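You operate a simulated robot arm through the tools that you are given. There is no shell and no other tool. Be economical: measure what you need, move in short steps, check, and stop when the job is done.

You run a simulated two-armed robot. Do the job below in one go: nothing can be reset, and whatever is moved stays where it is left.

Task
Pick up the jar marked "Cleaner" from the top of the white table with one hand, pass it to the other hand and put it on the middle of the wooden table. Set down upright: jar.

It is judged by the outcome, as a careful person would: the job done as asked, and still so three seconds after it is handed in. It fails if anything else is knocked over, pushed out of place, dropped, spilled or broken.

Robot
Two 7-joint arms with two-finger parallel grippers on one trunk, on a base that drives. Base frame: it is fixed to the floor where the robot stands at the start and does not move with it; the origin is under the middle of the robot, x ahead of it, y to its left, z up; the surface under the hand at the start is at about z = 800. Units: mm, degrees, N and s.
The left shoulder is at the start at [20, 138, 1488], the right one opposite. Places, roughly: middle of the wooden table [-1500, -700, 900]. Payload 1.57 kg a hand.
The tool frame of a hand sits at the grasp point between the pads (the TCP): z along the fingers, y along the line on which they close. The tips reach 30 mm beyond it. The gripper opens to 80 mm. The fingers are 17 mm wide and 12 mm thick; the gripper's body (40 by 82 mm) begins 80 mm behind the TCP.
Orientation is that of the tool frame in the base frame, as a unit quaternion [w, x, y, z]. With the fingers straight down and closing along the base's y, the tool's x points along the base's -x, its y along +y and its z along -z.

Tools
- The arms move only by the tool nudge_tool. It takes "left_moves", "right_moves" or both (then of equal length, played together; a hand with none holds still); each is a list that holds one entry, the list of rows, each a list of 6 numbers: the shift along the tool's x, y, z in mm, then the turn, a rotation vector about the tool's x, y, z in degrees. In form: [[[x, y, z, rx, ry, rz], ...]]. A call has 1 to 10 rows; each row shifts and turns the commanded pose from where the row before left it, along the tool's axes as they then stand. "left_gripper" and "right_gripper" are, for a hand that has rows, the opening, from 0 (shut) to 1 (fully open), set as the call begins (left out, the last holds). Each row takes 0.2 s and may step no farther than 50 mm and 8.6 degrees from the row before; otherwise, or with a gripper value out of range, the whole call is refused. A pose out of reach is approached as far as the arm can. The call stops where the force on the tool passes 40 N (or 10 N more than at its start, if that is more) or the arm is blocked; 0.2 s more then pass. Each finger travels about 45 mm/s and halts on what it meets, pressing with about 24 N; the grip force reading is that of the motor and also rises with nothing between the fingers. The clock runs only during rows and for 0.2 s after the last one: add rows that do not move to give the fingers time. It gives the time, the measured TCP pose, the force on the tool (base axes), the opening and the grip force at its end, in the units of the frame above (readings bear some noise), with the torque about the TCP (base axes, N m) and any sound that the robot's microphone picked up.
- Cameras (640 x 400 px; columns grow to the right, rows downward): "scene" is now at [160.8, -35.8, 1338.5]; the picture's right is [-0.51, -0.86, 0.00], its down [-0.73, 0.44, -0.52] and it looks along [0.45, -0.27, -0.85] (base axes); focal length 265 px, centre (320, 200). "left" rides on the left gripper at [72, 7, -122] in its tool frame; the picture's right is [-0.09, 1.00, 0.00], its down [-0.84, -0.08, -0.54] and it looks along [-0.54, -0.05, 0.84] (tool axes); focal length 238 px, centre (320, 200). "right" rides on the right gripper at [72, -6, -122] in its tool frame; the picture's right is [0.09, 1.00, 0.00], its down [-0.84, 0.08, -0.54] and it looks along [-0.54, 0.05, 0.84] (tool axes); focal length 238 px, centre (320, 200). There is no depth. A picture from a camera that has moved, and an enlarged one, comes with that camera's place and axes in the base frame and with its lens.
- capture(camera): a new picture of that camera. No time passes.
- lift_body(by): slides the trunk up (or, below 0, down) by that many mm; the arms and the scene camera ride with it, the base frame stays. It gives what a move gives, with no picture.
- roll_base(legs): drives the robot by 1 to 6 legs, each [ahead, left, turn to the left] in mm, mm and degrees, along the robot's own axes; the way and the turn of a leg run together, so that a leg with both is an arc; at most 1500 mm and 180 degrees a leg. The arms and the cameras ride along, it lands a little off, and it stops where it bumps. It gives what a move gives.
- turn_head(pan, tilt): turns the head with the scene camera to pan (to the left, within 60 degrees either way) and tilt (down, from -29 to 69), counted from straight ahead of the robot. It gives what a move gives.
- close_up(camera, box): a new picture of the part [left, top, right, bottom] of that camera's present view, enlarged. No time passes.
- finish_job(): hands the job in; it is judged then, once.

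Go step by step. Nothing tells you exact positions but the pictures and the camera data: compare them with the known pose of the tool, close in by small moves and look again before you grip or let go. The budget is 120 turns and 92 pictures, counting those below and the enlarged ones. Unless the task says otherwise, let go and move clear before handing in, and close with one line.

The tools are called after ">>>" as a command line: name --argument value ..., lists and objects as JSON in quotes. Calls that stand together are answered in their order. nudge_tool: Moves the arms, as the interface text tells. Its arguments: {"type":"object","properties":{"left_moves":{"type":"array","items":{"type":"array","items":{"type":"array","items":{"type":"number"}}}},"left_gripper":{"type":"number"},"right_moves":{"type":"array","items":{"type":"array","items":{"type":"array","items":{"type":"number"}}}},"right_gripper":{"type":"number"}},"required":[]} The other tools are called the same way: lift_body (by) slides the trunk up or down; roll_base (legs) drives the base; turn_head (pan, tilt) turns the head that bears the scene camera; capture (camera) takes a picture; close_up (camera, box) takes an enlarged picture of a part of a camera's view; finish_job () hands the job in.

At the start:

```text
t: 0.0
left_eef_pos: [239.6, -37.5, 1128.6]
left_tcp_rot: [-0.003, -0.003, 1.0, 0.003]
left_ft_force: [-0.5, 0.0, -0.3]
left_moment: [0.0, 0.0, 0.0]
left_gripper_width: 79.9
left_gripper_force: 0.1
right_eef_pos: [233.1, -259.9, 1080.0]
right_tcp_rot: [0.0, 0.001, 1.0, 0.0]
right_ft_force: [-0.6, -0.5, 0.5]
right_moment: [-0.01, 0.03, -0.01]
right_gripper_width: 80.0
right_gripper_force: 0.0
trunk travel left (down, up): [-863.0, 377.0]
robot x, y, heading: [-0.9, 0.9, 0.0]
head pan, tilt: [-52.6, 51.4]
```

scene: 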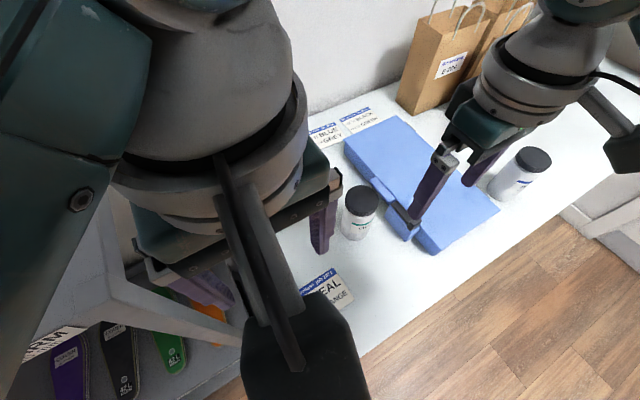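
right: 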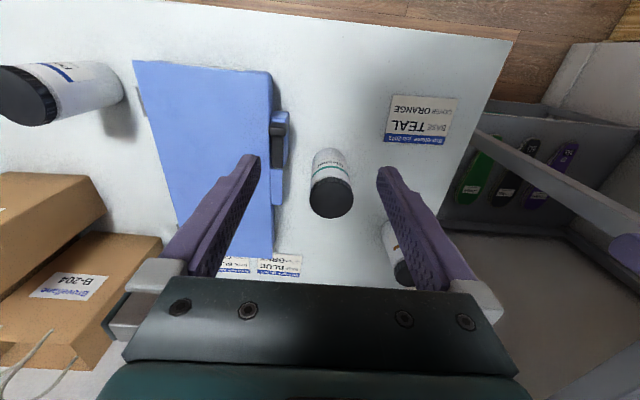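
left: 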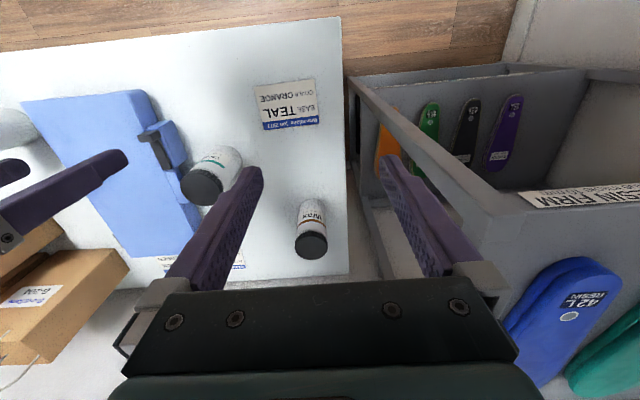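

I see three jars on the white table: one at the far right with a blue band, one in the middle with a green band, and one marked "Wax". I'll zoom in to read the labels.

>>> close_up --camera "right" --box '[280, 120, 400, 230]'

>>> close_up --camera "scene" --box '[330, 130, 570, 280]'

>>> close_up --camera "left" --box '[160, 120, 350, 270]'

```text
3.64 times, centred on (340, 175) of right
camera zoom: at [160.8, -267.0, 1203.2], right [-0.09, 1.0, 0.0], down [0.84, 0.08, 0.54], along [0.54, 0.05, -0.84], focal length 867 px, centre (247, 291)
```

zoom: 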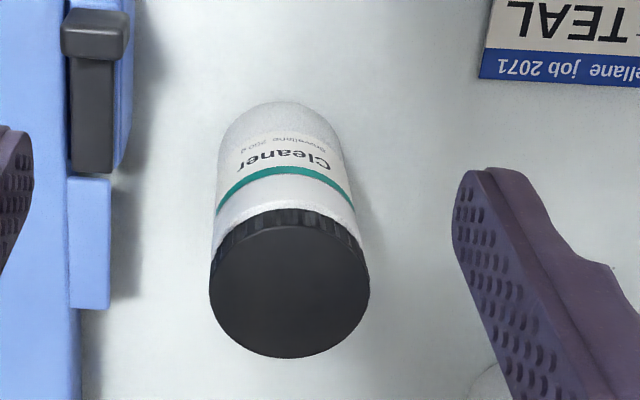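

```text
2.67 times, centred on (450, 205) of scene
camera zoom: at [160.8, -35.8, 1338.5], right [-0.51, -0.86, 0.0], down [-0.73, 0.44, -0.52], along [0.45, -0.27, -0.85], focal length 707 px, centre (-27, 187)
```

zoom: 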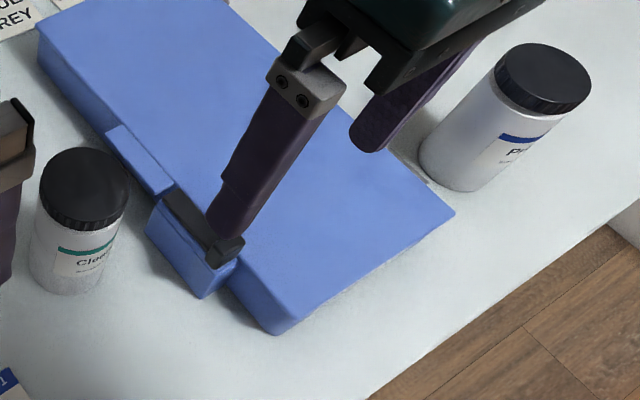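

```text
2.67 times, centred on (255, 195) of left
camera zoom: at [168.3, -32.4, 1251.3], right [0.09, 1.0, 0.01], down [0.84, -0.08, 0.54], along [0.54, -0.04, -0.84], focal length 636 px, centre (493, 213)
```

zoom: 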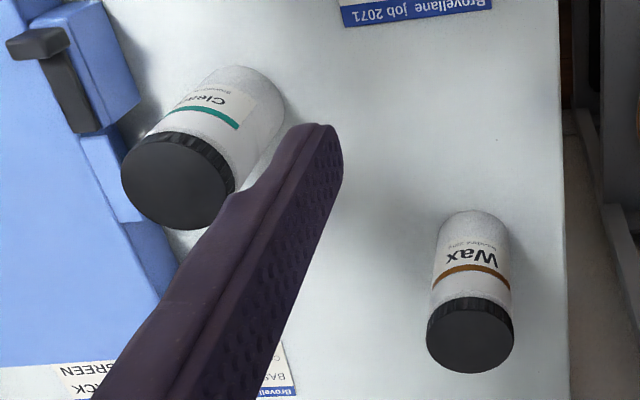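

The "Cleaner" jar is the middle one with the green band; its lid top works out at about [340, -234, 920]. I'll raise both hands relative to the trunk, then lower the trunk to gain forward reach.

>>> nudge_tool --left_moves '[[[0, 0, -40, 0, 0, 0], [0, 0, -40, 0, 0, 0], [0, 0, -40, 0, 0, 0], [0, 0, -40, 0, 0, 0], [0, 0, -40, 0, 0, 0]]]' --right_moves '[[[0, 0, -40, 0, 0, 0], [0, 0, -40, 0, 0, 0], [0, 0, -40, 0, 0, 0], [0, 0, -40, 0, 0, 0], [0, 0, 0, 0, 0, 0]]]'

>>> lift_body --by -200

>>> capture --camera "right"

>>> capture --camera "scene"

```text
t: 0.8
left_eef_pos: [245.2, -35.8, 1221.8]
left_tcp_rot: [0.002, -0.028, 1.0, 0.015]
left_ft_force: [-17.2, -21.3, -55.0]
left_moment: [3.44, -6.68, 1.54]
left_gripper_width: 80.1
left_gripper_force: 0.1
right_eef_pos: [232.0, -261.8, 1184.0]
right_tcp_rot: [0.001, -0.001, 1.0, -0.001]
right_ft_force: [0.4, 0.7, -0.7]
right_moment: [0.01, -0.03, -0.02]
right_gripper_width: 79.7
right_gripper_force: 0.0
trunk travel left (down, up): [-863.0, 377.0]
robot x, y, heading: [-0.7, -0.5, 0.2]
head pan, tilt: [-52.6, 51.4]
stopped in row 3 (left hand): the force on the tool passed its limit at 128 N (the readings are from after the stop); the commanded pose is now the measured one
```

```text
t: 1.1
left_eef_pos: [247.8, -34.2, 1216.4]
left_tcp_rot: [0.003, -0.037, 0.999, 0.019]
left_ft_force: [-19.4, -31.7, -67.3]
left_moment: [4.88, -7.99, 2.33]
left_gripper_width: 80.0
left_gripper_force: 0.0
right_eef_pos: [232.3, -261.5, 1184.2]
right_tcp_rot: [0.0, -0.001, 1.0, -0.001]
right_ft_force: [-0.4, 0.6, 0.7]
right_moment: [0.0, 0.0, 0.01]
right_gripper_width: 80.0
right_gripper_force: 0.0
trunk travel left (down, up): [-861.0, 379.0]
robot x, y, heading: [2.0, 0.1, 0.3]
head pan, tilt: [-52.6, 51.4]
stopped: the force on the tool passed its limit at 74 N (the readings are from after the stop); the commanded pose is now the measured one
```

```text
85 pictures are left
camera right: at [160.2, -269.0, 1305.6], right [-0.09, 1.0, 0.0], down [0.84, 0.08, 0.54], along [0.54, 0.05, -0.84], focal length 238 px, centre (320, 200)
```

right: 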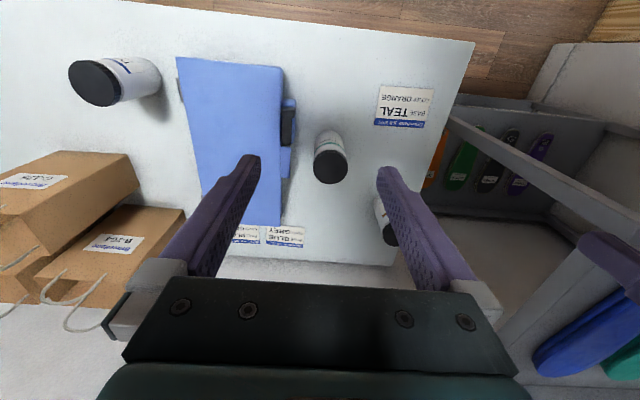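

```text
84 pictures are left
camera scene: at [170.9, -63.7, 1402.2], right [-0.68, -0.74, 0.0], down [-0.18, 0.17, -0.97], along [0.71, -0.66, -0.25], focal length 265 px, centre (320, 200)
```

scene: 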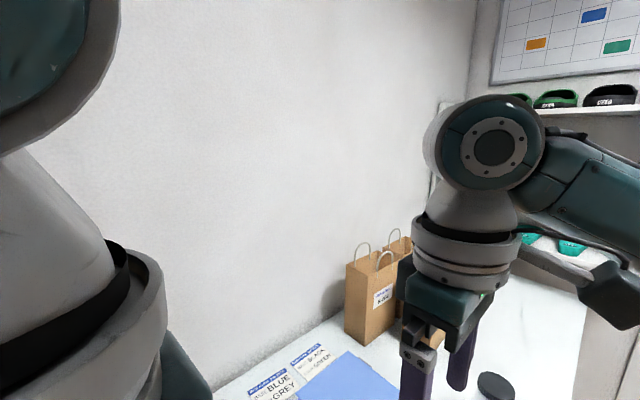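

The left arm bumped the robot's own head while rising. I'll bring the left hand back down and a little forward to free it.

>>> nudge_tool --left_moves '[[[-20, 0, 20, 0, 0, 0], [-20, 0, 30, 0, 0, 0], [0, 0, 30, 0, 0, 0], [0, 0, 20, 0, 0, 0]]]'

>>> capture --camera "scene"

>>> capture --camera "left"

```text
t: 1.4
left_eef_pos: [248.9, -33.5, 1204.4]
left_tcp_rot: [0.002, -0.027, 0.999, 0.025]
left_ft_force: [-13.7, -22.8, -73.4]
left_moment: [3.36, -7.58, 1.73]
left_gripper_width: 79.9
left_gripper_force: 0.1
right_eef_pos: [232.8, -261.7, 1184.8]
right_tcp_rot: [0.002, -0.002, 1.0, -0.002]
right_ft_force: [-0.4, -0.4, 0.2]
right_moment: [0.03, -0.01, -0.02]
right_gripper_width: 80.2
right_gripper_force: 0.0
trunk travel left (down, up): [-861.0, 379.0]
robot x, y, heading: [-1.3, -2.7, 0.0]
head pan, tilt: [-52.6, 51.4]
stopped in row 1 (left hand): the force on the tool passed its limit at 105 N (the readings are from after the stop); the commanded pose is now the measured one
```

```text
83 pictures are left
camera scene: at [163.4, -70.3, 1389.8], right [-0.75, -0.66, 0.0], down [-0.25, 0.28, -0.93], along [0.61, -0.7, -0.37], focal length 265 px, centre (320, 200)
```

scene: 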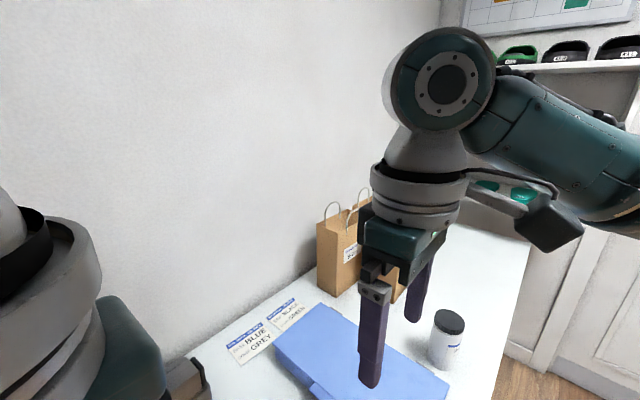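

```text
82 pictures are left
camera left: at [176.8, -37.3, 1326.9], right [0.04, 1.0, 0.05], down [0.84, -0.06, 0.54], along [0.54, 0.02, -0.84], focal length 238 px, centre (320, 200)
```

left: 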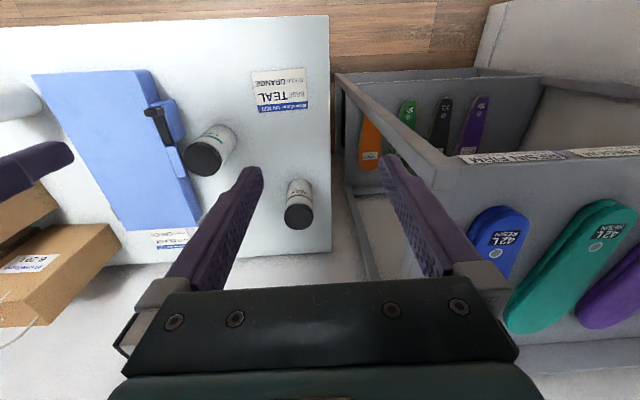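

The left forearm is still leaning on the head. I'll ease the hand down and left in small steps.

>>> nudge_tool --left_moves '[[[0, 5, 8, 0, 0, 0], [0, 5, 10, 0, 0, 0], [0, 5, 10, 0, 0, 0], [0, 5, 10, 0, 0, 0], [0, 5, 10, 0, 0, 0]]]'

```text
t: 2.6
left_eef_pos: [247.2, -10.4, 1163.5]
left_tcp_rot: [0.001, -0.02, 1.0, 0.017]
left_ft_force: [-0.7, -0.6, -0.3]
left_moment: [0.0, 0.01, -0.04]
left_gripper_width: 79.9
left_gripper_force: 0.1
right_eef_pos: [232.6, -261.8, 1183.6]
right_tcp_rot: [0.001, -0.001, 1.0, -0.001]
right_ft_force: [0.1, 0.6, 0.6]
right_moment: [-0.02, 0.0, 0.02]
right_gripper_width: 79.8
right_gripper_force: 0.1
trunk travel left (down, up): [-861.0, 379.0]
robot x, y, heading: [-1.2, -0.1, -0.0]
head pan, tilt: [-52.6, 51.4]
```

The arm is free. I'll move the left hand out to the left, forward and then up, clear of the head.

>>> nudge_tool --left_moves '[[[0, 40, 0, 0, 0, 0], [0, 40, 0, 0, 0, 0], [0, 40, 0, 0, 0, 0], [-30, 40, 0, 0, 0, 0], [-30, 20, 0, 0, 0, 0], [0, 0, -40, 0, 0, 0], [0, 0, -40, 0, 0, 0], [0, 0, -40, 0, 0, 0]]]'

>>> capture --camera "scene"

```text
t: 4.4
left_eef_pos: [299.3, 165.2, 1289.9]
left_tcp_rot: [0.001, -0.02, 1.0, 0.02]
left_ft_force: [-0.1, -1.2, 0.6]
left_moment: [0.0, -0.01, 0.02]
left_gripper_width: 80.0
left_gripper_force: 0.0
right_eef_pos: [232.5, -260.9, 1183.0]
right_tcp_rot: [0.001, -0.001, 1.0, -0.001]
right_ft_force: [0.5, 0.4, -0.7]
right_moment: [0.01, 0.0, 0.02]
right_gripper_width: 80.0
right_gripper_force: 0.1
trunk travel left (down, up): [-861.0, 379.0]
robot x, y, heading: [-1.8, 3.1, 0.1]
head pan, tilt: [-52.6, 51.4]
```

```text
81 pictures are left
camera scene: at [148.0, -60.8, 1345.5], right [-0.79, -0.61, 0.0], down [-0.47, 0.62, -0.62], along [0.38, -0.5, -0.78], focal length 265 px, centre (320, 200)
```

scene: 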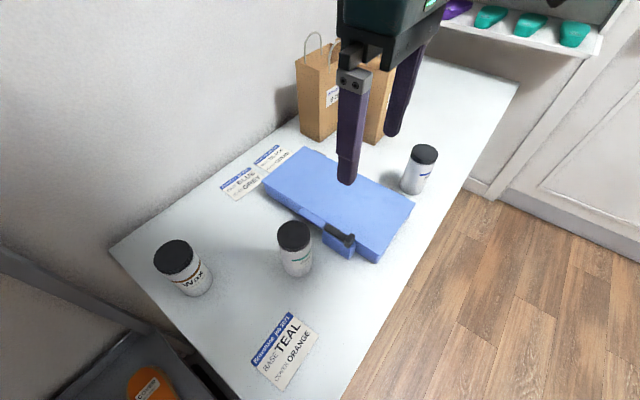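

The view is clear now; the jar lid is at about [339, -235, 921] by several views. The bin wall under the left hand may be as high as about 1060, so I lower the trunk only 100 and test the right hand's forward reach above the jar.

>>> lift_body --by -100

>>> nudge_tool --right_moves '[[[-27, 7, 0, 0, 0, 0], [-27, 7, 0, 0, 0, 0], [-27, 7, 0, 0, 0, 0], [-27, 7, 0, 0, 0, 0]]]' --right_gripper 1

>>> capture --camera "scene"

>>> capture --camera "right"

```text
t: 5.7
left_eef_pos: [300.2, 166.3, 1189.3]
left_tcp_rot: [0.0, -0.02, 1.0, 0.019]
left_ft_force: [0.9, 0.2, -0.2]
left_moment: [0.01, 0.02, 0.0]
left_gripper_width: 80.1
left_gripper_force: 0.1
right_eef_pos: [232.8, -262.6, 1084.3]
right_tcp_rot: [0.001, -0.001, 1.0, -0.001]
right_ft_force: [-0.1, -0.8, -0.4]
right_moment: [0.02, -0.04, -0.01]
right_gripper_width: 80.1
right_gripper_force: 0.0
trunk travel left (down, up): [-761.0, 479.0]
robot x, y, heading: [-0.7, -2.6, -0.0]
head pan, tilt: [-52.6, 51.4]
```

```text
t: 6.7
left_eef_pos: [298.7, 166.6, 1189.1]
left_tcp_rot: [0.0, -0.02, 1.0, 0.018]
left_ft_force: [0.2, -0.8, 0.6]
left_moment: [-0.02, 0.01, 0.0]
left_gripper_width: 80.2
left_gripper_force: 0.1
right_eef_pos: [340.1, -233.9, 1082.9]
right_tcp_rot: [0.0, -0.002, 1.0, -0.002]
right_ft_force: [0.5, -0.4, -0.4]
right_moment: [0.02, 0.01, 0.0]
right_gripper_width: 80.2
right_gripper_force: 0.2
trunk travel left (down, up): [-761.0, 479.0]
robot x, y, heading: [-1.4, -0.9, -0.0]
head pan, tilt: [-52.6, 51.4]
```

```text
80 pictures are left
camera scene: at [148.0, -60.8, 1245.6], right [-0.79, -0.61, 0.0], down [-0.47, 0.62, -0.62], along [0.38, -0.5, -0.78], focal length 265 px, centre (320, 200)
```

scene: 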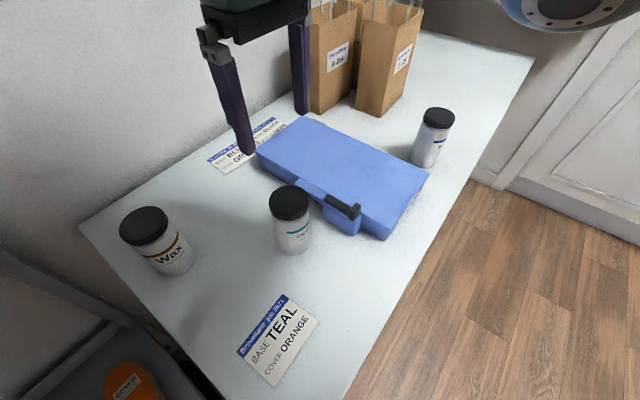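

```text
79 pictures are left
camera right: at [268.4, -241.2, 1204.6], right [-0.09, 1.0, 0.0], down [0.84, 0.08, 0.54], along [0.54, 0.05, -0.84], focal length 238 px, centre (320, 200)
```

right: 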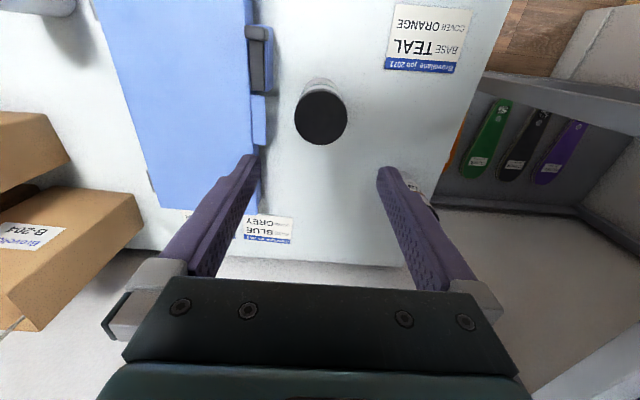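

The lid now triangulates to [336, -233.5, 927], with the right hand directly above it. I'll descend to just above the lid and check.

>>> nudge_tool --right_moves '[[[4, 0, 30, 0, 0, 0], [0, 0, 30, 0, 0, 0], [0, 0, 30, 0, 0, 0], [0, 0, 20, 0, 0, 0], [0, 0, 0, 0, 0, 0]]]' --right_gripper 1

>>> capture --camera "right"

>>> capture --camera "scene"

```text
t: 7.9
left_eef_pos: [301.1, 165.6, 1189.3]
left_tcp_rot: [0.0, -0.021, 1.0, 0.019]
left_ft_force: [0.7, 0.9, 0.1]
left_moment: [-0.02, -0.01, -0.02]
left_gripper_width: 79.8
left_gripper_force: 0.0
right_eef_pos: [336.5, -233.1, 974.8]
right_tcp_rot: [0.0, -0.003, 1.0, -0.002]
right_ft_force: [0.2, -0.2, -0.4]
right_moment: [0.0, -0.02, -0.03]
right_gripper_width: 80.4
right_gripper_force: 0.1
trunk travel left (down, up): [-761.0, 479.0]
robot x, y, heading: [-0.9, 1.2, 0.0]
head pan, tilt: [-52.6, 51.4]
```

```text
78 pictures are left
camera right: at [265.0, -240.5, 1096.5], right [-0.1, 1.0, 0.0], down [0.84, 0.08, 0.54], along [0.54, 0.05, -0.84], focal length 238 px, centre (320, 200)
```

right: 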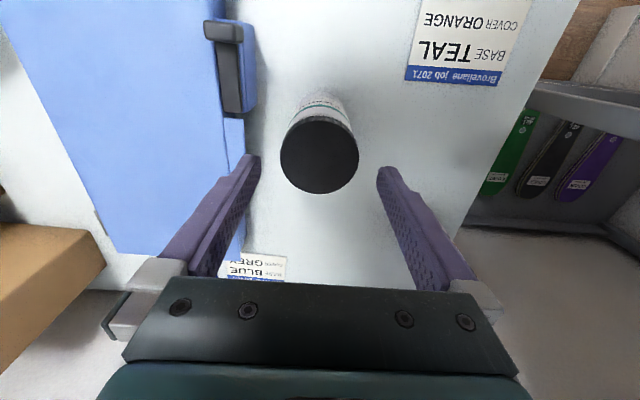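

```text
77 pictures are left
camera scene: at [148.0, -60.8, 1245.6], right [-0.79, -0.61, 0.0], down [-0.47, 0.62, -0.62], along [0.38, -0.5, -0.78], focal length 265 px, centre (320, 200)
```

scene: 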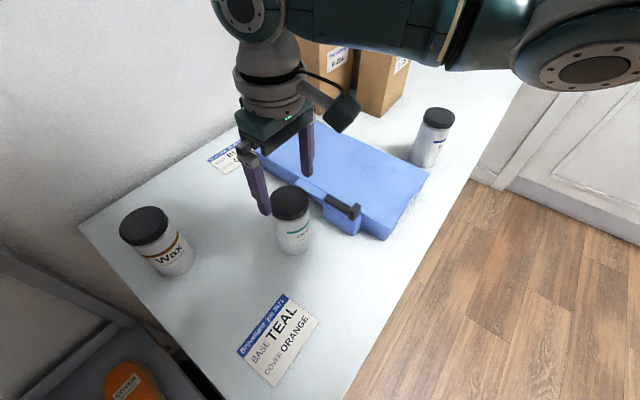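

The fingers straddle the lid evenly. I'll correct 3 mm, descend so the TCP sits about 8 mm below the lid top, then close.

>>> nudge_tool --right_moves '[[[3, -1.5, 15, 0, 0, 0], [0, 0, 15, 0, 0, 0], [0, 0, 15, 0, 0, 0], [0, 0, 11, 0, 0, 0], [0, 0, 0, 0, 0, 0]]]' --right_gripper 1

>>> capture --camera "right"

>>> close_up --camera "scene" --box '[210, 120, 390, 270]'

```text
t: 9.1
left_eef_pos: [299.2, 165.3, 1188.6]
left_tcp_rot: [0.0, -0.02, 1.0, 0.018]
left_ft_force: [-0.3, -0.1, -0.8]
left_moment: [-0.02, 0.0, -0.02]
left_gripper_width: 80.1
left_gripper_force: 0.1
right_eef_pos: [334.9, -235.1, 918.7]
right_tcp_rot: [0.001, -0.001, 1.0, -0.001]
right_ft_force: [-0.3, -0.5, 0.2]
right_moment: [-0.01, 0.02, 0.02]
right_gripper_width: 80.0
right_gripper_force: 0.0
trunk travel left (down, up): [-761.0, 479.0]
robot x, y, heading: [2.8, -2.8, -0.0]
head pan, tilt: [-52.6, 51.4]
```

```text
76 pictures are left
camera right: at [262.4, -242.2, 1040.0], right [-0.09, 1.0, 0.0], down [0.84, 0.08, 0.54], along [0.54, 0.05, -0.84], focal length 238 px, centre (320, 200)
```

right: 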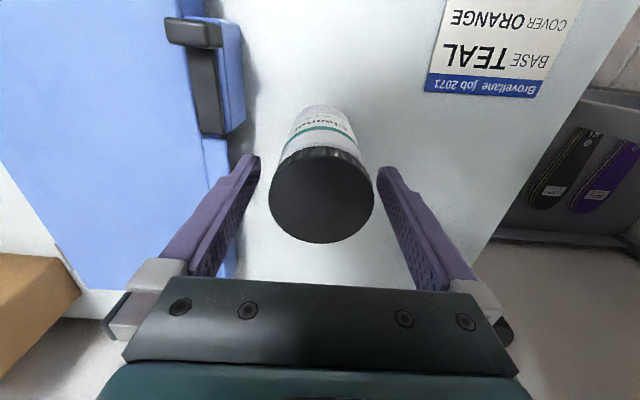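

```text
2.67 times, centred on (300, 195) of scene
camera zoom: at [148.0, -60.8, 1245.6], right [-0.79, -0.61, 0.0], down [-0.47, 0.62, -0.62], along [0.38, -0.5, -0.78], focal length 707 px, centre (373, 213)
```

zoom: 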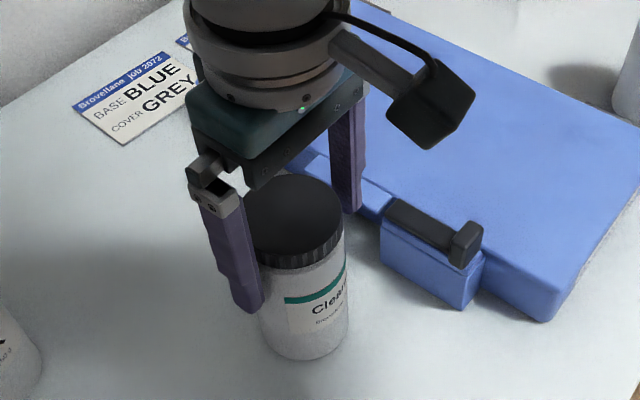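

The lid is centred between the pads, about 3 mm nearer the robot. I'll shift by that and close.

>>> nudge_tool --right_moves '[[[3, 0, 0, 0, 0, 0], [0, 0, 0, 0, 0, 0], [0, 0, 0, 0, 0, 0], [0, 0, 0, 0, 0, 0]]]' --right_gripper 1

>>> nudge_tool --right_moves '[[[0, 0, 0, 0, 0, 0], [0, 0, 0, 0, 0, 0], [0, 0, 0, 0, 0, 0], [0, 0, 0, 0, 0, 0], [0, 0, 0, 0, 0, 0]]]' --right_gripper 0

>>> nudge_tool --right_moves '[[[0, 0, -10, 0, 0, 0], [0, 0, -20, 0, 0, 0], [0, 0, 0, 0, 0, 0]]]'

>>> capture --camera "scene"

```text
t: 10.1
left_eef_pos: [299.7, 165.5, 1188.8]
left_tcp_rot: [0.001, -0.02, 1.0, 0.018]
left_ft_force: [0.0, 0.1, -0.8]
left_moment: [0.02, -0.01, -0.02]
left_gripper_width: 79.8
left_gripper_force: 0.1
right_eef_pos: [331.6, -236.0, 918.4]
right_tcp_rot: [0.0, -0.001, 1.0, -0.003]
right_ft_force: [-0.5, -0.1, 0.1]
right_moment: [-0.01, -0.03, 0.0]
right_gripper_width: 80.0
right_gripper_force: 0.0
trunk travel left (down, up): [-761.0, 479.0]
robot x, y, heading: [0.1, 2.3, 0.0]
head pan, tilt: [-52.6, 51.4]
```

```text
t: 11.3
left_eef_pos: [299.7, 165.4, 1189.2]
left_tcp_rot: [0.001, -0.02, 1.0, 0.019]
left_ft_force: [0.3, -0.3, 0.4]
left_moment: [-0.03, 0.04, 0.01]
left_gripper_width: 80.0
left_gripper_force: 0.0
right_eef_pos: [331.8, -235.1, 918.4]
right_tcp_rot: [0.001, -0.001, 1.0, -0.001]
right_ft_force: [-0.3, 0.8, 0.5]
right_moment: [0.17, 0.0, -0.01]
right_gripper_width: 60.4
right_gripper_force: 24.0
trunk travel left (down, up): [-761.0, 479.0]
robot x, y, heading: [-1.3, -0.1, 0.1]
head pan, tilt: [-52.6, 51.4]
```

```text
t: 12.1
left_eef_pos: [300.0, 164.8, 1189.4]
left_tcp_rot: [0.001, -0.02, 1.0, 0.019]
left_ft_force: [0.8, 1.0, 0.1]
left_moment: [0.01, 0.01, 0.01]
left_gripper_width: 79.9
left_gripper_force: 0.0
right_eef_pos: [330.9, -235.8, 948.3]
right_tcp_rot: [0.002, -0.001, 1.0, -0.001]
right_ft_force: [-0.2, -0.6, 2.2]
right_moment: [0.08, 0.03, -0.02]
right_gripper_width: 58.6
right_gripper_force: 23.2
trunk travel left (down, up): [-761.0, 479.0]
robot x, y, heading: [-2.3, -2.8, 0.0]
head pan, tilt: [-52.6, 51.4]
```

```text
74 pictures are left
camera scene: at [148.1, -60.8, 1245.7], right [-0.79, -0.61, 0.0], down [-0.47, 0.62, -0.62], along [0.38, -0.5, -0.78], focal length 265 px, centre (320, 200)
```

scene: 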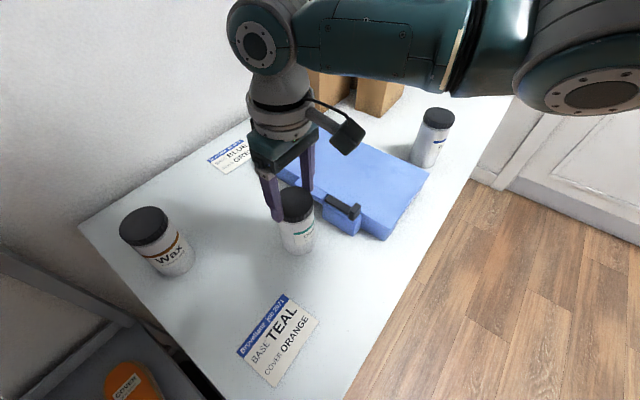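

The hand rose 30 mm, but I'm not sure the jar came with it, and the grip width changed. I'll look closely.

>>> close_up --camera "scene" --box '[210, 120, 390, 270]'

>>> capture --camera "right"

```text
2.67 times, centred on (300, 195) of scene
camera zoom: at [148.1, -60.8, 1245.7], right [-0.79, -0.61, 0.0], down [-0.47, 0.62, -0.62], along [0.38, -0.5, -0.78], focal length 707 px, centre (373, 213)
```

zoom: 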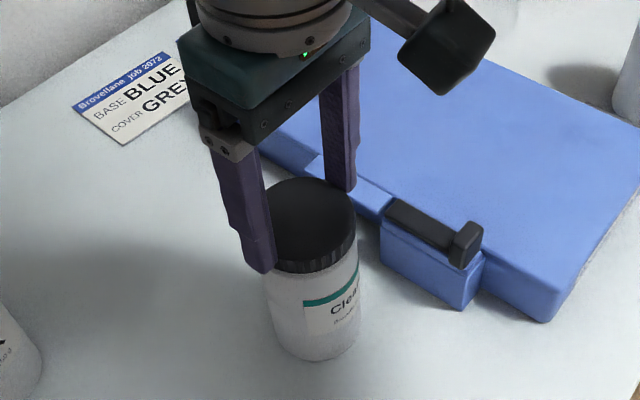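

```text
72 pictures are left
camera right: at [258.4, -243.2, 1071.1], right [-0.09, 1.0, 0.0], down [0.83, 0.08, 0.54], along [0.54, 0.05, -0.84], focal length 238 px, centre (320, 200)
```

right: 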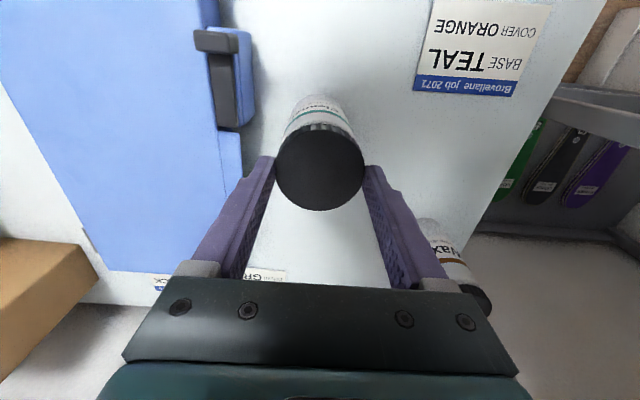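

The jar slipped: it's still upright on the table, with its lid at about [326, -237, 926]. I'll reopen, recentre, and take a deeper grip on the body.

>>> nudge_tool --right_moves '[[[0, 0, 0, 0, 0, 0], [0, 0, 0, 0, 0, 0], [0, 0, 0, 0, 0, 0]]]' --right_gripper 1

>>> nudge_tool --right_moves '[[[4, -1, 0, 0, 0, 0], [0, 0, 15, 0, 0, 0], [0, 0, 15, 0, 0, 0], [0, 0, 10, 0, 0, 0], [0, 0, 0, 0, 0, 0]]]'

>>> capture --camera "right"

>>> close_up --camera "scene" --box '[210, 120, 390, 270]'

```text
t: 12.9
left_eef_pos: [299.1, 164.8, 1189.8]
left_tcp_rot: [0.001, -0.02, 1.0, 0.018]
left_ft_force: [0.2, 0.3, 0.1]
left_moment: [-0.01, 0.02, -0.02]
left_gripper_width: 80.2
left_gripper_force: 0.0
right_eef_pos: [331.3, -234.9, 948.6]
right_tcp_rot: [0.001, -0.001, 1.0, 0.0]
right_ft_force: [-0.1, -0.5, 0.4]
right_moment: [0.0, 0.01, -0.02]
right_gripper_width: 80.1
right_gripper_force: 0.1
trunk travel left (down, up): [-761.0, 479.0]
robot x, y, heading: [-1.5, 0.5, 0.1]
head pan, tilt: [-52.6, 51.4]
```

```text
t: 14.1
left_eef_pos: [300.1, 166.3, 1189.7]
left_tcp_rot: [0.0, -0.019, 1.0, 0.019]
left_ft_force: [0.5, 0.3, -0.1]
left_moment: [0.01, -0.01, -0.02]
left_gripper_width: 80.0
left_gripper_force: 0.1
right_eef_pos: [326.7, -235.9, 906.7]
right_tcp_rot: [0.002, -0.002, 1.0, -0.001]
right_ft_force: [-0.4, -0.4, 0.6]
right_moment: [-0.04, -0.01, 0.01]
right_gripper_width: 80.1
right_gripper_force: 0.0
trunk travel left (down, up): [-761.0, 479.0]
robot x, y, heading: [-0.9, 2.3, 0.1]
head pan, tilt: [-52.6, 51.4]
```

```text
71 pictures are left
camera right: at [254.3, -243.5, 1029.4], right [-0.09, 1.0, 0.0], down [0.84, 0.08, 0.54], along [0.54, 0.05, -0.84], focal length 238 px, centre (320, 200)
```

right: 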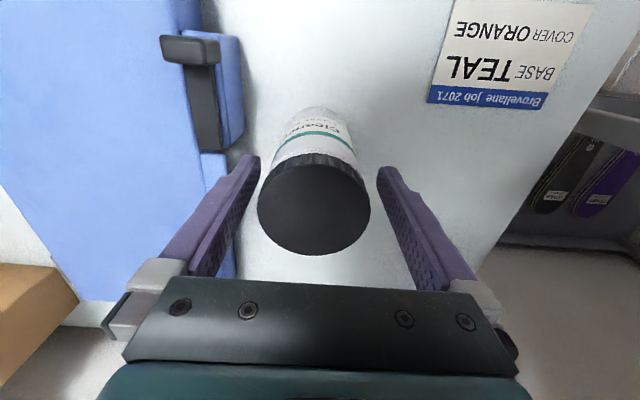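

```text
2.67 times, centred on (300, 195) of scene
camera zoom: at [148.0, -60.8, 1245.6], right [-0.79, -0.61, 0.0], down [-0.47, 0.62, -0.62], along [0.38, -0.5, -0.78], focal length 707 px, centre (373, 213)
```

zoom: 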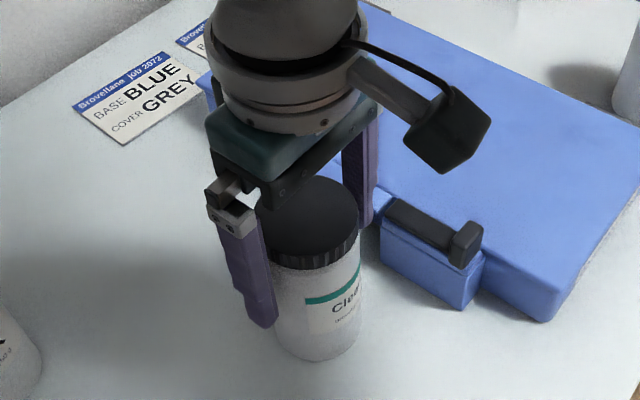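

Centred again, 3 mm to trim. I'll go 18 mm deeper with the gripper slightly narrowed to keep clear of the blue case's latch, then check.

>>> nudge_tool --right_moves '[[[3, 0, 0, 0, 0, 0], [0, 0, 0, 0, 0, 0], [0, 0, 6, 0, 0, 0], [0, 0, 6, 0, 0, 0], [0, 0, 6, 0, 0, 0], [0, 0, 0, 0, 0, 0]]]' --right_gripper 0.92

>>> nudge_tool --right_moves '[[[0, 0, 0, 0, 0, 0], [0, 0, 0, 0, 0, 0], [0, 0, 0, 0, 0, 0], [0, 0, 0, 0, 0, 0], [0, 0, 0, 0, 0, 0], [0, 0, 0, 0, 0, 0]]]' --right_gripper 0

>>> nudge_tool --right_moves '[[[0, 0, -2, 0, 0, 0], [0, 0, -2, 0, 0, 0], [0, 0, -3, 0, 0, 0], [0, 0, -3, 0, 0, 0], [0, 0, -3, 0, 0, 0], [0, 0, -3, 0, 0, 0]]]'

>>> close_up --camera "scene" --box '[210, 120, 390, 270]'

```text
t: 15.5
left_eef_pos: [299.2, 165.7, 1189.2]
left_tcp_rot: [0.0, -0.02, 1.0, 0.018]
left_ft_force: [0.4, -0.2, -0.8]
left_moment: [0.03, 0.03, 0.01]
left_gripper_width: 79.9
left_gripper_force: 0.1
right_eef_pos: [324.9, -236.0, 889.5]
right_tcp_rot: [0.001, -0.002, 1.0, -0.001]
right_ft_force: [-0.3, -0.3, -0.1]
right_moment: [-0.06, 0.0, 0.02]
right_gripper_width: 73.7
right_gripper_force: 0.0
trunk travel left (down, up): [-761.0, 479.0]
robot x, y, heading: [0.2, -1.1, 0.2]
head pan, tilt: [-52.6, 51.4]
```

```text
t: 16.9
left_eef_pos: [299.7, 164.4, 1189.6]
left_tcp_rot: [0.0, -0.02, 1.0, 0.018]
left_ft_force: [0.2, 0.0, 0.7]
left_moment: [0.02, 0.01, -0.01]
left_gripper_width: 80.2
left_gripper_force: 0.0
right_eef_pos: [324.4, -236.4, 889.8]
right_tcp_rot: [0.001, -0.001, 1.0, -0.002]
right_ft_force: [0.7, -0.9, -0.3]
right_moment: [-0.02, -0.01, -0.01]
right_gripper_width: 60.4
right_gripper_force: 23.8
trunk travel left (down, up): [-761.0, 479.0]
robot x, y, heading: [-1.4, -2.8, 0.1]
head pan, tilt: [-52.6, 51.4]
```

```text
t: 18.3
left_eef_pos: [299.9, 164.6, 1188.6]
left_tcp_rot: [0.0, -0.019, 1.0, 0.019]
left_ft_force: [-0.2, -0.3, -0.4]
left_moment: [0.04, 0.01, 0.01]
left_gripper_width: 79.9
left_gripper_force: 0.1
right_eef_pos: [322.6, -236.2, 906.8]
right_tcp_rot: [0.001, -0.001, 1.0, -0.001]
right_ft_force: [0.1, 0.2, -3.5]
right_moment: [0.02, 0.0, -0.01]
right_gripper_width: 60.1
right_gripper_force: 24.8
trunk travel left (down, up): [-761.0, 479.0]
robot x, y, heading: [-3.3, 1.4, -0.0]
head pan, tilt: [-52.6, 51.4]
```

```text
2.67 times, centred on (300, 195) of scene
camera zoom: at [147.9, -60.7, 1245.6], right [-0.79, -0.61, 0.0], down [-0.47, 0.62, -0.62], along [0.38, -0.5, -0.78], focal length 707 px, centre (373, 213)
```

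zoom: 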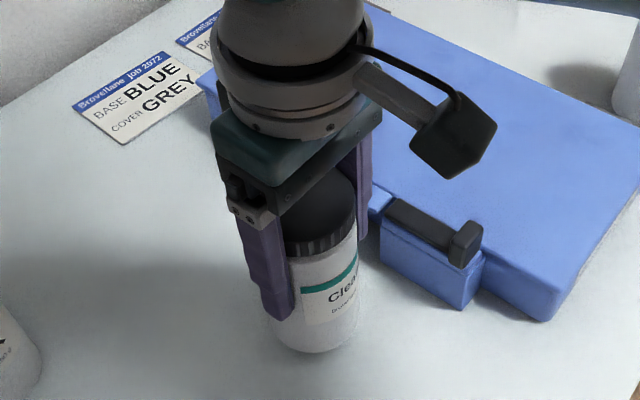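

The scale now shows about 3.5 N of weight and the jar looks lifted. I'll keep lifting gently and check for slip.

>>> nudge_tool --right_moves '[[[0, 0, -6, 0, 0, 0], [0, 0, -8, 0, 0, 0], [0, 0, -10, 0, 0, 0], [0, 0, -10, 0, 0, 0], [0, 0, -10, 0, 0, 0], [0, 0, -10, 0, 0, 0], [0, 0, -6, 0, 0, 0], [0, 0, 0, 0, 0, 0]]]'

>>> capture --camera "scene"

>>> capture --camera "right"

```text
t: 20.1
left_eef_pos: [299.5, 165.1, 1188.8]
left_tcp_rot: [0.001, -0.02, 1.0, 0.018]
left_ft_force: [0.6, 0.8, -0.4]
left_moment: [-0.03, -0.02, 0.0]
left_gripper_width: 80.2
left_gripper_force: 0.1
right_eef_pos: [323.5, -236.5, 965.7]
right_tcp_rot: [0.001, -0.001, 1.0, -0.002]
right_ft_force: [-0.1, -0.1, -2.4]
right_moment: [0.0, 0.0, -0.01]
right_gripper_width: 60.1
right_gripper_force: 24.5
trunk travel left (down, up): [-761.0, 479.0]
robot x, y, heading: [0.4, -0.8, 0.0]
head pan, tilt: [-52.6, 51.4]
```

```text
68 pictures are left
camera scene: at [147.9, -60.7, 1245.6], right [-0.79, -0.61, 0.0], down [-0.47, 0.62, -0.62], along [0.38, -0.5, -0.78], focal length 265 px, centre (320, 200)
```

scene: 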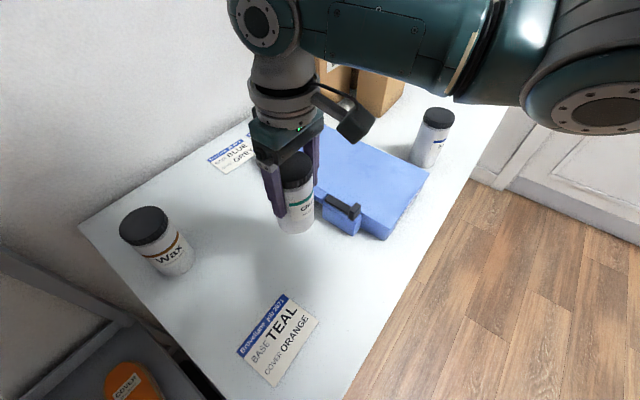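

```text
67 pictures are left
camera right: at [251.4, -243.8, 1088.1], right [-0.09, 1.0, 0.0], down [0.84, 0.08, 0.54], along [0.54, 0.05, -0.84], focal length 238 px, centre (320, 200)
```

right: 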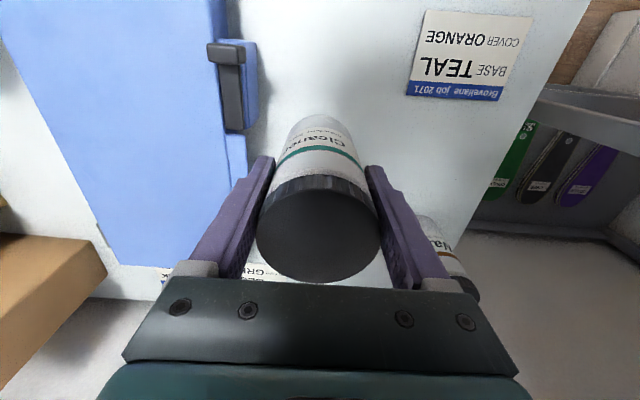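

The jar is held firmly, its top 37 mm above the TCP and its bottom about 90 below. I'll raise the trunk, back away from the white table and turn to look for the wooden table.

>>> lift_body --by 100

>>> roll_base --legs '[[-300, 0, 0]]'

>>> turn_head --pan -58 --tilt 25

>>> capture --camera "scene"

```text
t: 21.4
left_eef_pos: [299.2, 164.8, 1289.0]
left_tcp_rot: [0.001, -0.02, 1.0, 0.019]
left_ft_force: [-0.3, 0.4, 0.0]
left_moment: [-0.01, 0.0, 0.0]
left_gripper_width: 80.0
left_gripper_force: 0.0
right_eef_pos: [324.0, -235.3, 1064.7]
right_tcp_rot: [0.001, -0.001, 1.0, 0.0]
right_ft_force: [-0.2, 0.2, -2.9]
right_moment: [0.01, 0.04, 0.0]
right_gripper_width: 60.7
right_gripper_force: 24.5
trunk travel left (down, up): [-861.0, 379.0]
robot x, y, heading: [1.3, -1.0, -0.1]
head pan, tilt: [-52.6, 51.4]
```

```text
t: 23.5
left_eef_pos: [-3.7, 165.1, 1288.7]
left_tcp_rot: [0.0, -0.021, 1.0, 0.018]
left_ft_force: [0.6, -0.4, -0.3]
left_moment: [0.01, -0.01, -0.02]
left_gripper_width: 79.9
left_gripper_force: 0.0
right_eef_pos: [19.6, -236.7, 1066.0]
right_tcp_rot: [0.001, -0.001, 1.0, 0.0]
right_ft_force: [0.1, -0.1, -3.5]
right_moment: [-0.01, 0.03, -0.03]
right_gripper_width: 60.5
right_gripper_force: 23.8
trunk travel left (down, up): [-861.0, 379.0]
robot x, y, heading: [-304.2, -1.6, 0.1]
head pan, tilt: [-52.6, 51.4]
```

```text
t: 24.4
left_eef_pos: [-4.1, 164.7, 1289.8]
left_tcp_rot: [0.0, -0.02, 1.0, 0.019]
left_ft_force: [-0.1, 0.1, 0.3]
left_moment: [-0.04, 0.0, -0.02]
left_gripper_width: 79.9
left_gripper_force: 0.1
right_eef_pos: [18.9, -235.8, 1066.2]
right_tcp_rot: [0.001, -0.001, 1.0, 0.0]
right_ft_force: [0.2, -0.6, -3.6]
right_moment: [-0.03, 0.0, -0.05]
right_gripper_width: 60.2
right_gripper_force: 24.3
trunk travel left (down, up): [-861.0, 379.0]
robot x, y, heading: [-303.9, -0.9, 0.0]
head pan, tilt: [-58.0, 25.0]
```

```text
66 pictures are left
camera scene: at [-152.6, -78.6, 1384.8], right [-0.85, -0.53, 0.0], down [-0.22, 0.36, -0.91], along [0.48, -0.77, -0.42], focal length 265 px, centre (320, 200)
```

scene: 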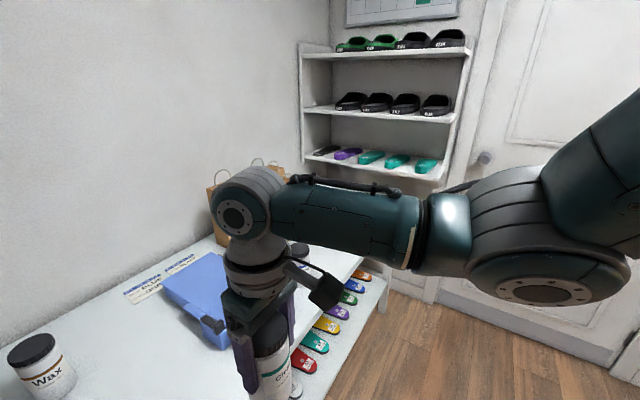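

The jar is held clear of the white table. I'll turn right 60 degrees and look toward the wooden table.

>>> roll_base --legs '[[0, 0, -60]]'

>>> capture --camera "scene"

```text
t: 27.5
left_eef_pos: [-9.8, -178.5, 1289.4]
left_tcp_rot: [0.01, 0.483, 0.876, 0.015]
left_ft_force: [0.2, -0.1, 0.0]
left_moment: [-0.05, 0.01, -0.01]
left_gripper_width: 79.9
left_gripper_force: 0.1
right_eef_pos: [-347.7, -398.8, 1065.9]
right_tcp_rot: [0.0, 0.501, 0.865, -0.001]
right_ft_force: [0.0, -0.1, -3.3]
right_moment: [0.0, 0.01, -0.02]
right_gripper_width: 60.3
right_gripper_force: 23.7
trunk travel left (down, up): [-861.0, 379.0]
robot x, y, heading: [-306.2, -1.2, -60.0]
head pan, tilt: [-58.0, 25.0]
```

```text
65 pictures are left
camera scene: at [-294.8, -168.2, 1384.9], right [-0.88, 0.47, 0.0], down [0.2, 0.37, -0.91], along [-0.43, -0.8, -0.42], focal length 265 px, centre (320, 200)
```

scene: 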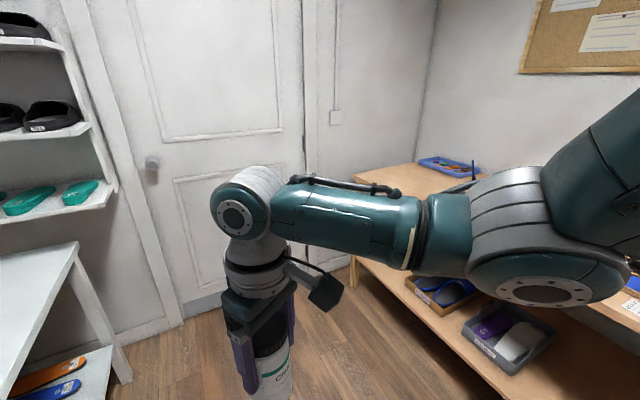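

The wooden table is to the right, partly hidden by my arm. I'll turn further for a better view.

>>> roll_base --legs '[[0, 0, -60]]'

>>> turn_head --pan 0 --tilt 25

>>> capture --camera "scene"

```text
t: 30.5
left_eef_pos: [-309.5, -341.4, 1290.1]
left_tcp_rot: [0.016, 0.856, 0.517, 0.009]
left_ft_force: [0.5, -0.6, 0.7]
left_moment: [0.01, 0.01, -0.01]
left_gripper_width: 79.9
left_gripper_force: 0.0
right_eef_pos: [-669.9, -161.1, 1066.0]
right_tcp_rot: [-0.001, 0.866, 0.5, -0.001]
right_ft_force: [0.3, -0.3, -2.5]
right_moment: [0.03, 0.0, 0.01]
right_gripper_width: 60.2
right_gripper_force: 24.1
trunk travel left (down, up): [-861.0, 379.0]
robot x, y, heading: [-301.9, 1.9, -120.0]
head pan, tilt: [-58.0, 25.0]
```

```text
t: 31.8
left_eef_pos: [-310.4, -342.1, 1290.0]
left_tcp_rot: [0.016, 0.856, 0.516, 0.009]
left_ft_force: [1.1, -1.0, 0.3]
left_moment: [-0.01, 0.02, -0.01]
left_gripper_width: 79.9
left_gripper_force: 0.0
right_eef_pos: [-668.2, -160.7, 1065.8]
right_tcp_rot: [0.0, 0.866, 0.5, -0.002]
right_ft_force: [-0.6, 0.8, -3.0]
right_moment: [0.0, -0.03, 0.01]
right_gripper_width: 60.3
right_gripper_force: 23.7
trunk travel left (down, up): [-861.0, 379.0]
robot x, y, heading: [-303.3, 0.0, -120.2]
head pan, tilt: [0.0, 25.0]
```

```text
64 pictures are left
camera scene: at [-397.4, -166.4, 1384.9], right [-0.86, 0.5, 0.0], down [0.21, 0.37, -0.91], along [-0.46, -0.78, -0.42], focal length 265 px, centre (320, 200)
```

scene: 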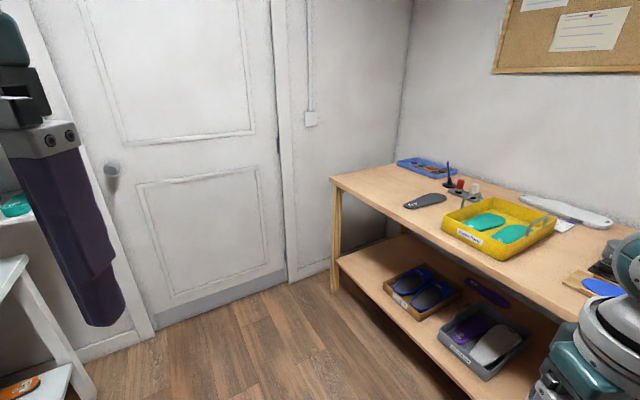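

The wooden table's front edge is at about x = -1080, with a yellow tray near its middle. I'll turn to face the table and move in front of it, keeping back from the edge, to look down on it.

>>> roll_base --legs '[[0, 0, -60], [0, 700, 0], [250, 0, 0]]'

>>> turn_head --pan 0 --tilt 40

>>> capture --camera "scene"

```text
t: 39.7
left_eef_pos: [-855.3, -854.6, 1290.3]
left_tcp_rot: [0.019, 1.0, 0.019, -0.001]
left_ft_force: [-0.1, -0.5, 0.5]
left_moment: [0.01, 0.0, 0.04]
left_gripper_width: 79.9
left_gripper_force: 0.1
right_eef_pos: [-879.7, -452.3, 1064.5]
right_tcp_rot: [-0.001, 1.0, 0.0, -0.001]
right_ft_force: [0.5, -0.1, -2.7]
right_moment: [0.01, -0.01, 0.03]
right_gripper_width: 60.3
right_gripper_force: 23.9
trunk travel left (down, up): [-861.0, 379.0]
robot x, y, heading: [-558.4, -686.7, 179.9]
head pan, tilt: [0.0, 25.0]
```

```text
t: 40.4
left_eef_pos: [-855.0, -854.6, 1289.5]
left_tcp_rot: [0.018, 1.0, 0.019, -0.001]
left_ft_force: [1.1, -0.6, 0.4]
left_moment: [0.0, 0.0, -0.02]
left_gripper_width: 79.8
left_gripper_force: 0.1
right_eef_pos: [-879.9, -452.2, 1066.0]
right_tcp_rot: [-0.001, 1.0, 0.0, -0.001]
right_ft_force: [0.0, 0.1, -2.7]
right_moment: [-0.01, -0.04, 0.01]
right_gripper_width: 60.4
right_gripper_force: 24.0
trunk travel left (down, up): [-861.0, 379.0]
robot x, y, heading: [-560.8, -692.0, 180.0]
head pan, tilt: [0.0, 40.0]
```

```text
63 pictures are left
camera scene: at [-739.2, -689.3, 1361.6], right [0.0, 1.0, 0.0], down [0.64, 0.0, -0.77], along [-0.77, 0.0, -0.64], focal length 265 px, centre (320, 200)
```

scene: 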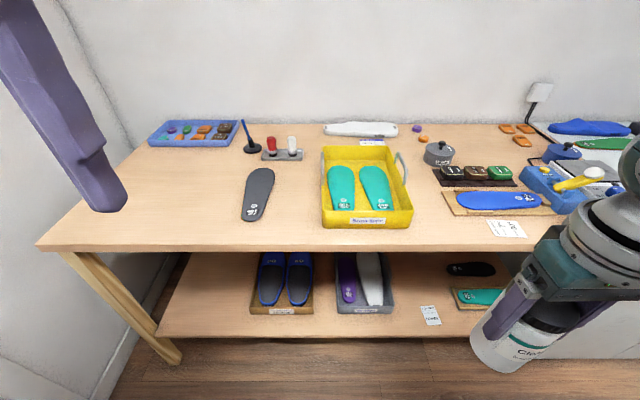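

I now see the wooden table well: it spans roughly x -1130 to -1810 and y -1320 to -80, so its middle is near (-1470, -700). There is a free gap beside the yellow tray at about (-1440, -755). Next comes the handover out here in the open: the right hand goes to the centre while the left moves aside and pitches forward.

>>> nudge_tool --left_moves '[[[0, 30, 0, 0, 0, 0], [0, 30, 0, 0, 0, 0], [0, 30, 0, 0, 0, 0], [0, 30, 0, 0, -7.5, 0], [0, 20, 0, 0, -7.5, 0], [0, 0, 0, 0, -7.5, 0], [0, 0, 0, 0, -7.5, 0], [0, 0, 0, 0, -7.5, 0], [0, 0, 0, 0, -7.5, 0], [0, 0, 0, 0, 0, 0]]]' --right_moves '[[[0, 0, 10, 0, 0, 0], [0, 5, 10, 0, 0, 0], [0, 15, 10, 0, 0, 0], [0, 20, 10, 0, 0, 0], [0, 25, 0, 0, 0, 0], [0, 25, 0, 0, 0, 0], [0, 25, 0, 0, 0, 0], [0, 25, 0, 0, 0, 0], [0, 25, 0, 0, 0, 0], [0, 15, 0, 0, 0, 0]]]'

>>> capture --camera "scene"

```text
t: 42.6
left_eef_pos: [-875.8, -1009.5, 1288.2]
left_tcp_rot: [0.023, 0.923, 0.011, -0.384]
left_ft_force: [-0.6, 0.0, 0.0]
left_moment: [0.0, -0.01, -0.03]
left_gripper_width: 79.9
left_gripper_force: 0.1
left hand out of reach, approached as far as the arm can: row 8, 9
right_eef_pos: [-880.0, -631.0, 1025.2]
right_tcp_rot: [-0.002, 1.0, 0.0, -0.001]
right_ft_force: [0.0, 0.1, -3.0]
right_moment: [0.01, -0.04, -0.02]
right_gripper_width: 60.2
right_gripper_force: 24.1
trunk travel left (down, up): [-861.0, 379.0]
robot x, y, heading: [-555.2, -684.8, 179.9]
head pan, tilt: [0.0, 40.0]
```

```text
62 pictures are left
camera scene: at [-739.2, -689.2, 1361.6], right [0.0, 1.0, 0.0], down [0.64, 0.0, -0.77], along [-0.77, 0.0, -0.64], focal length 265 px, centre (320, 200)
```

scene: 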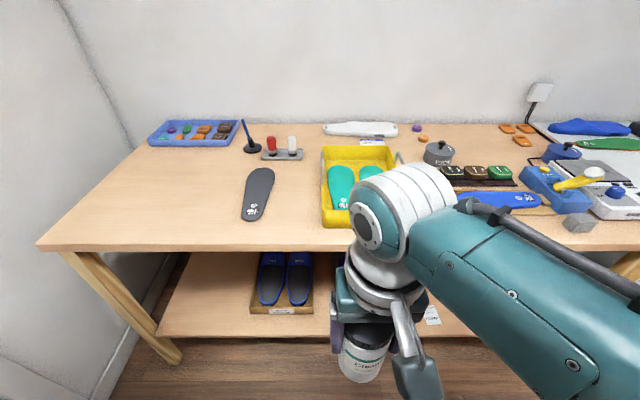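

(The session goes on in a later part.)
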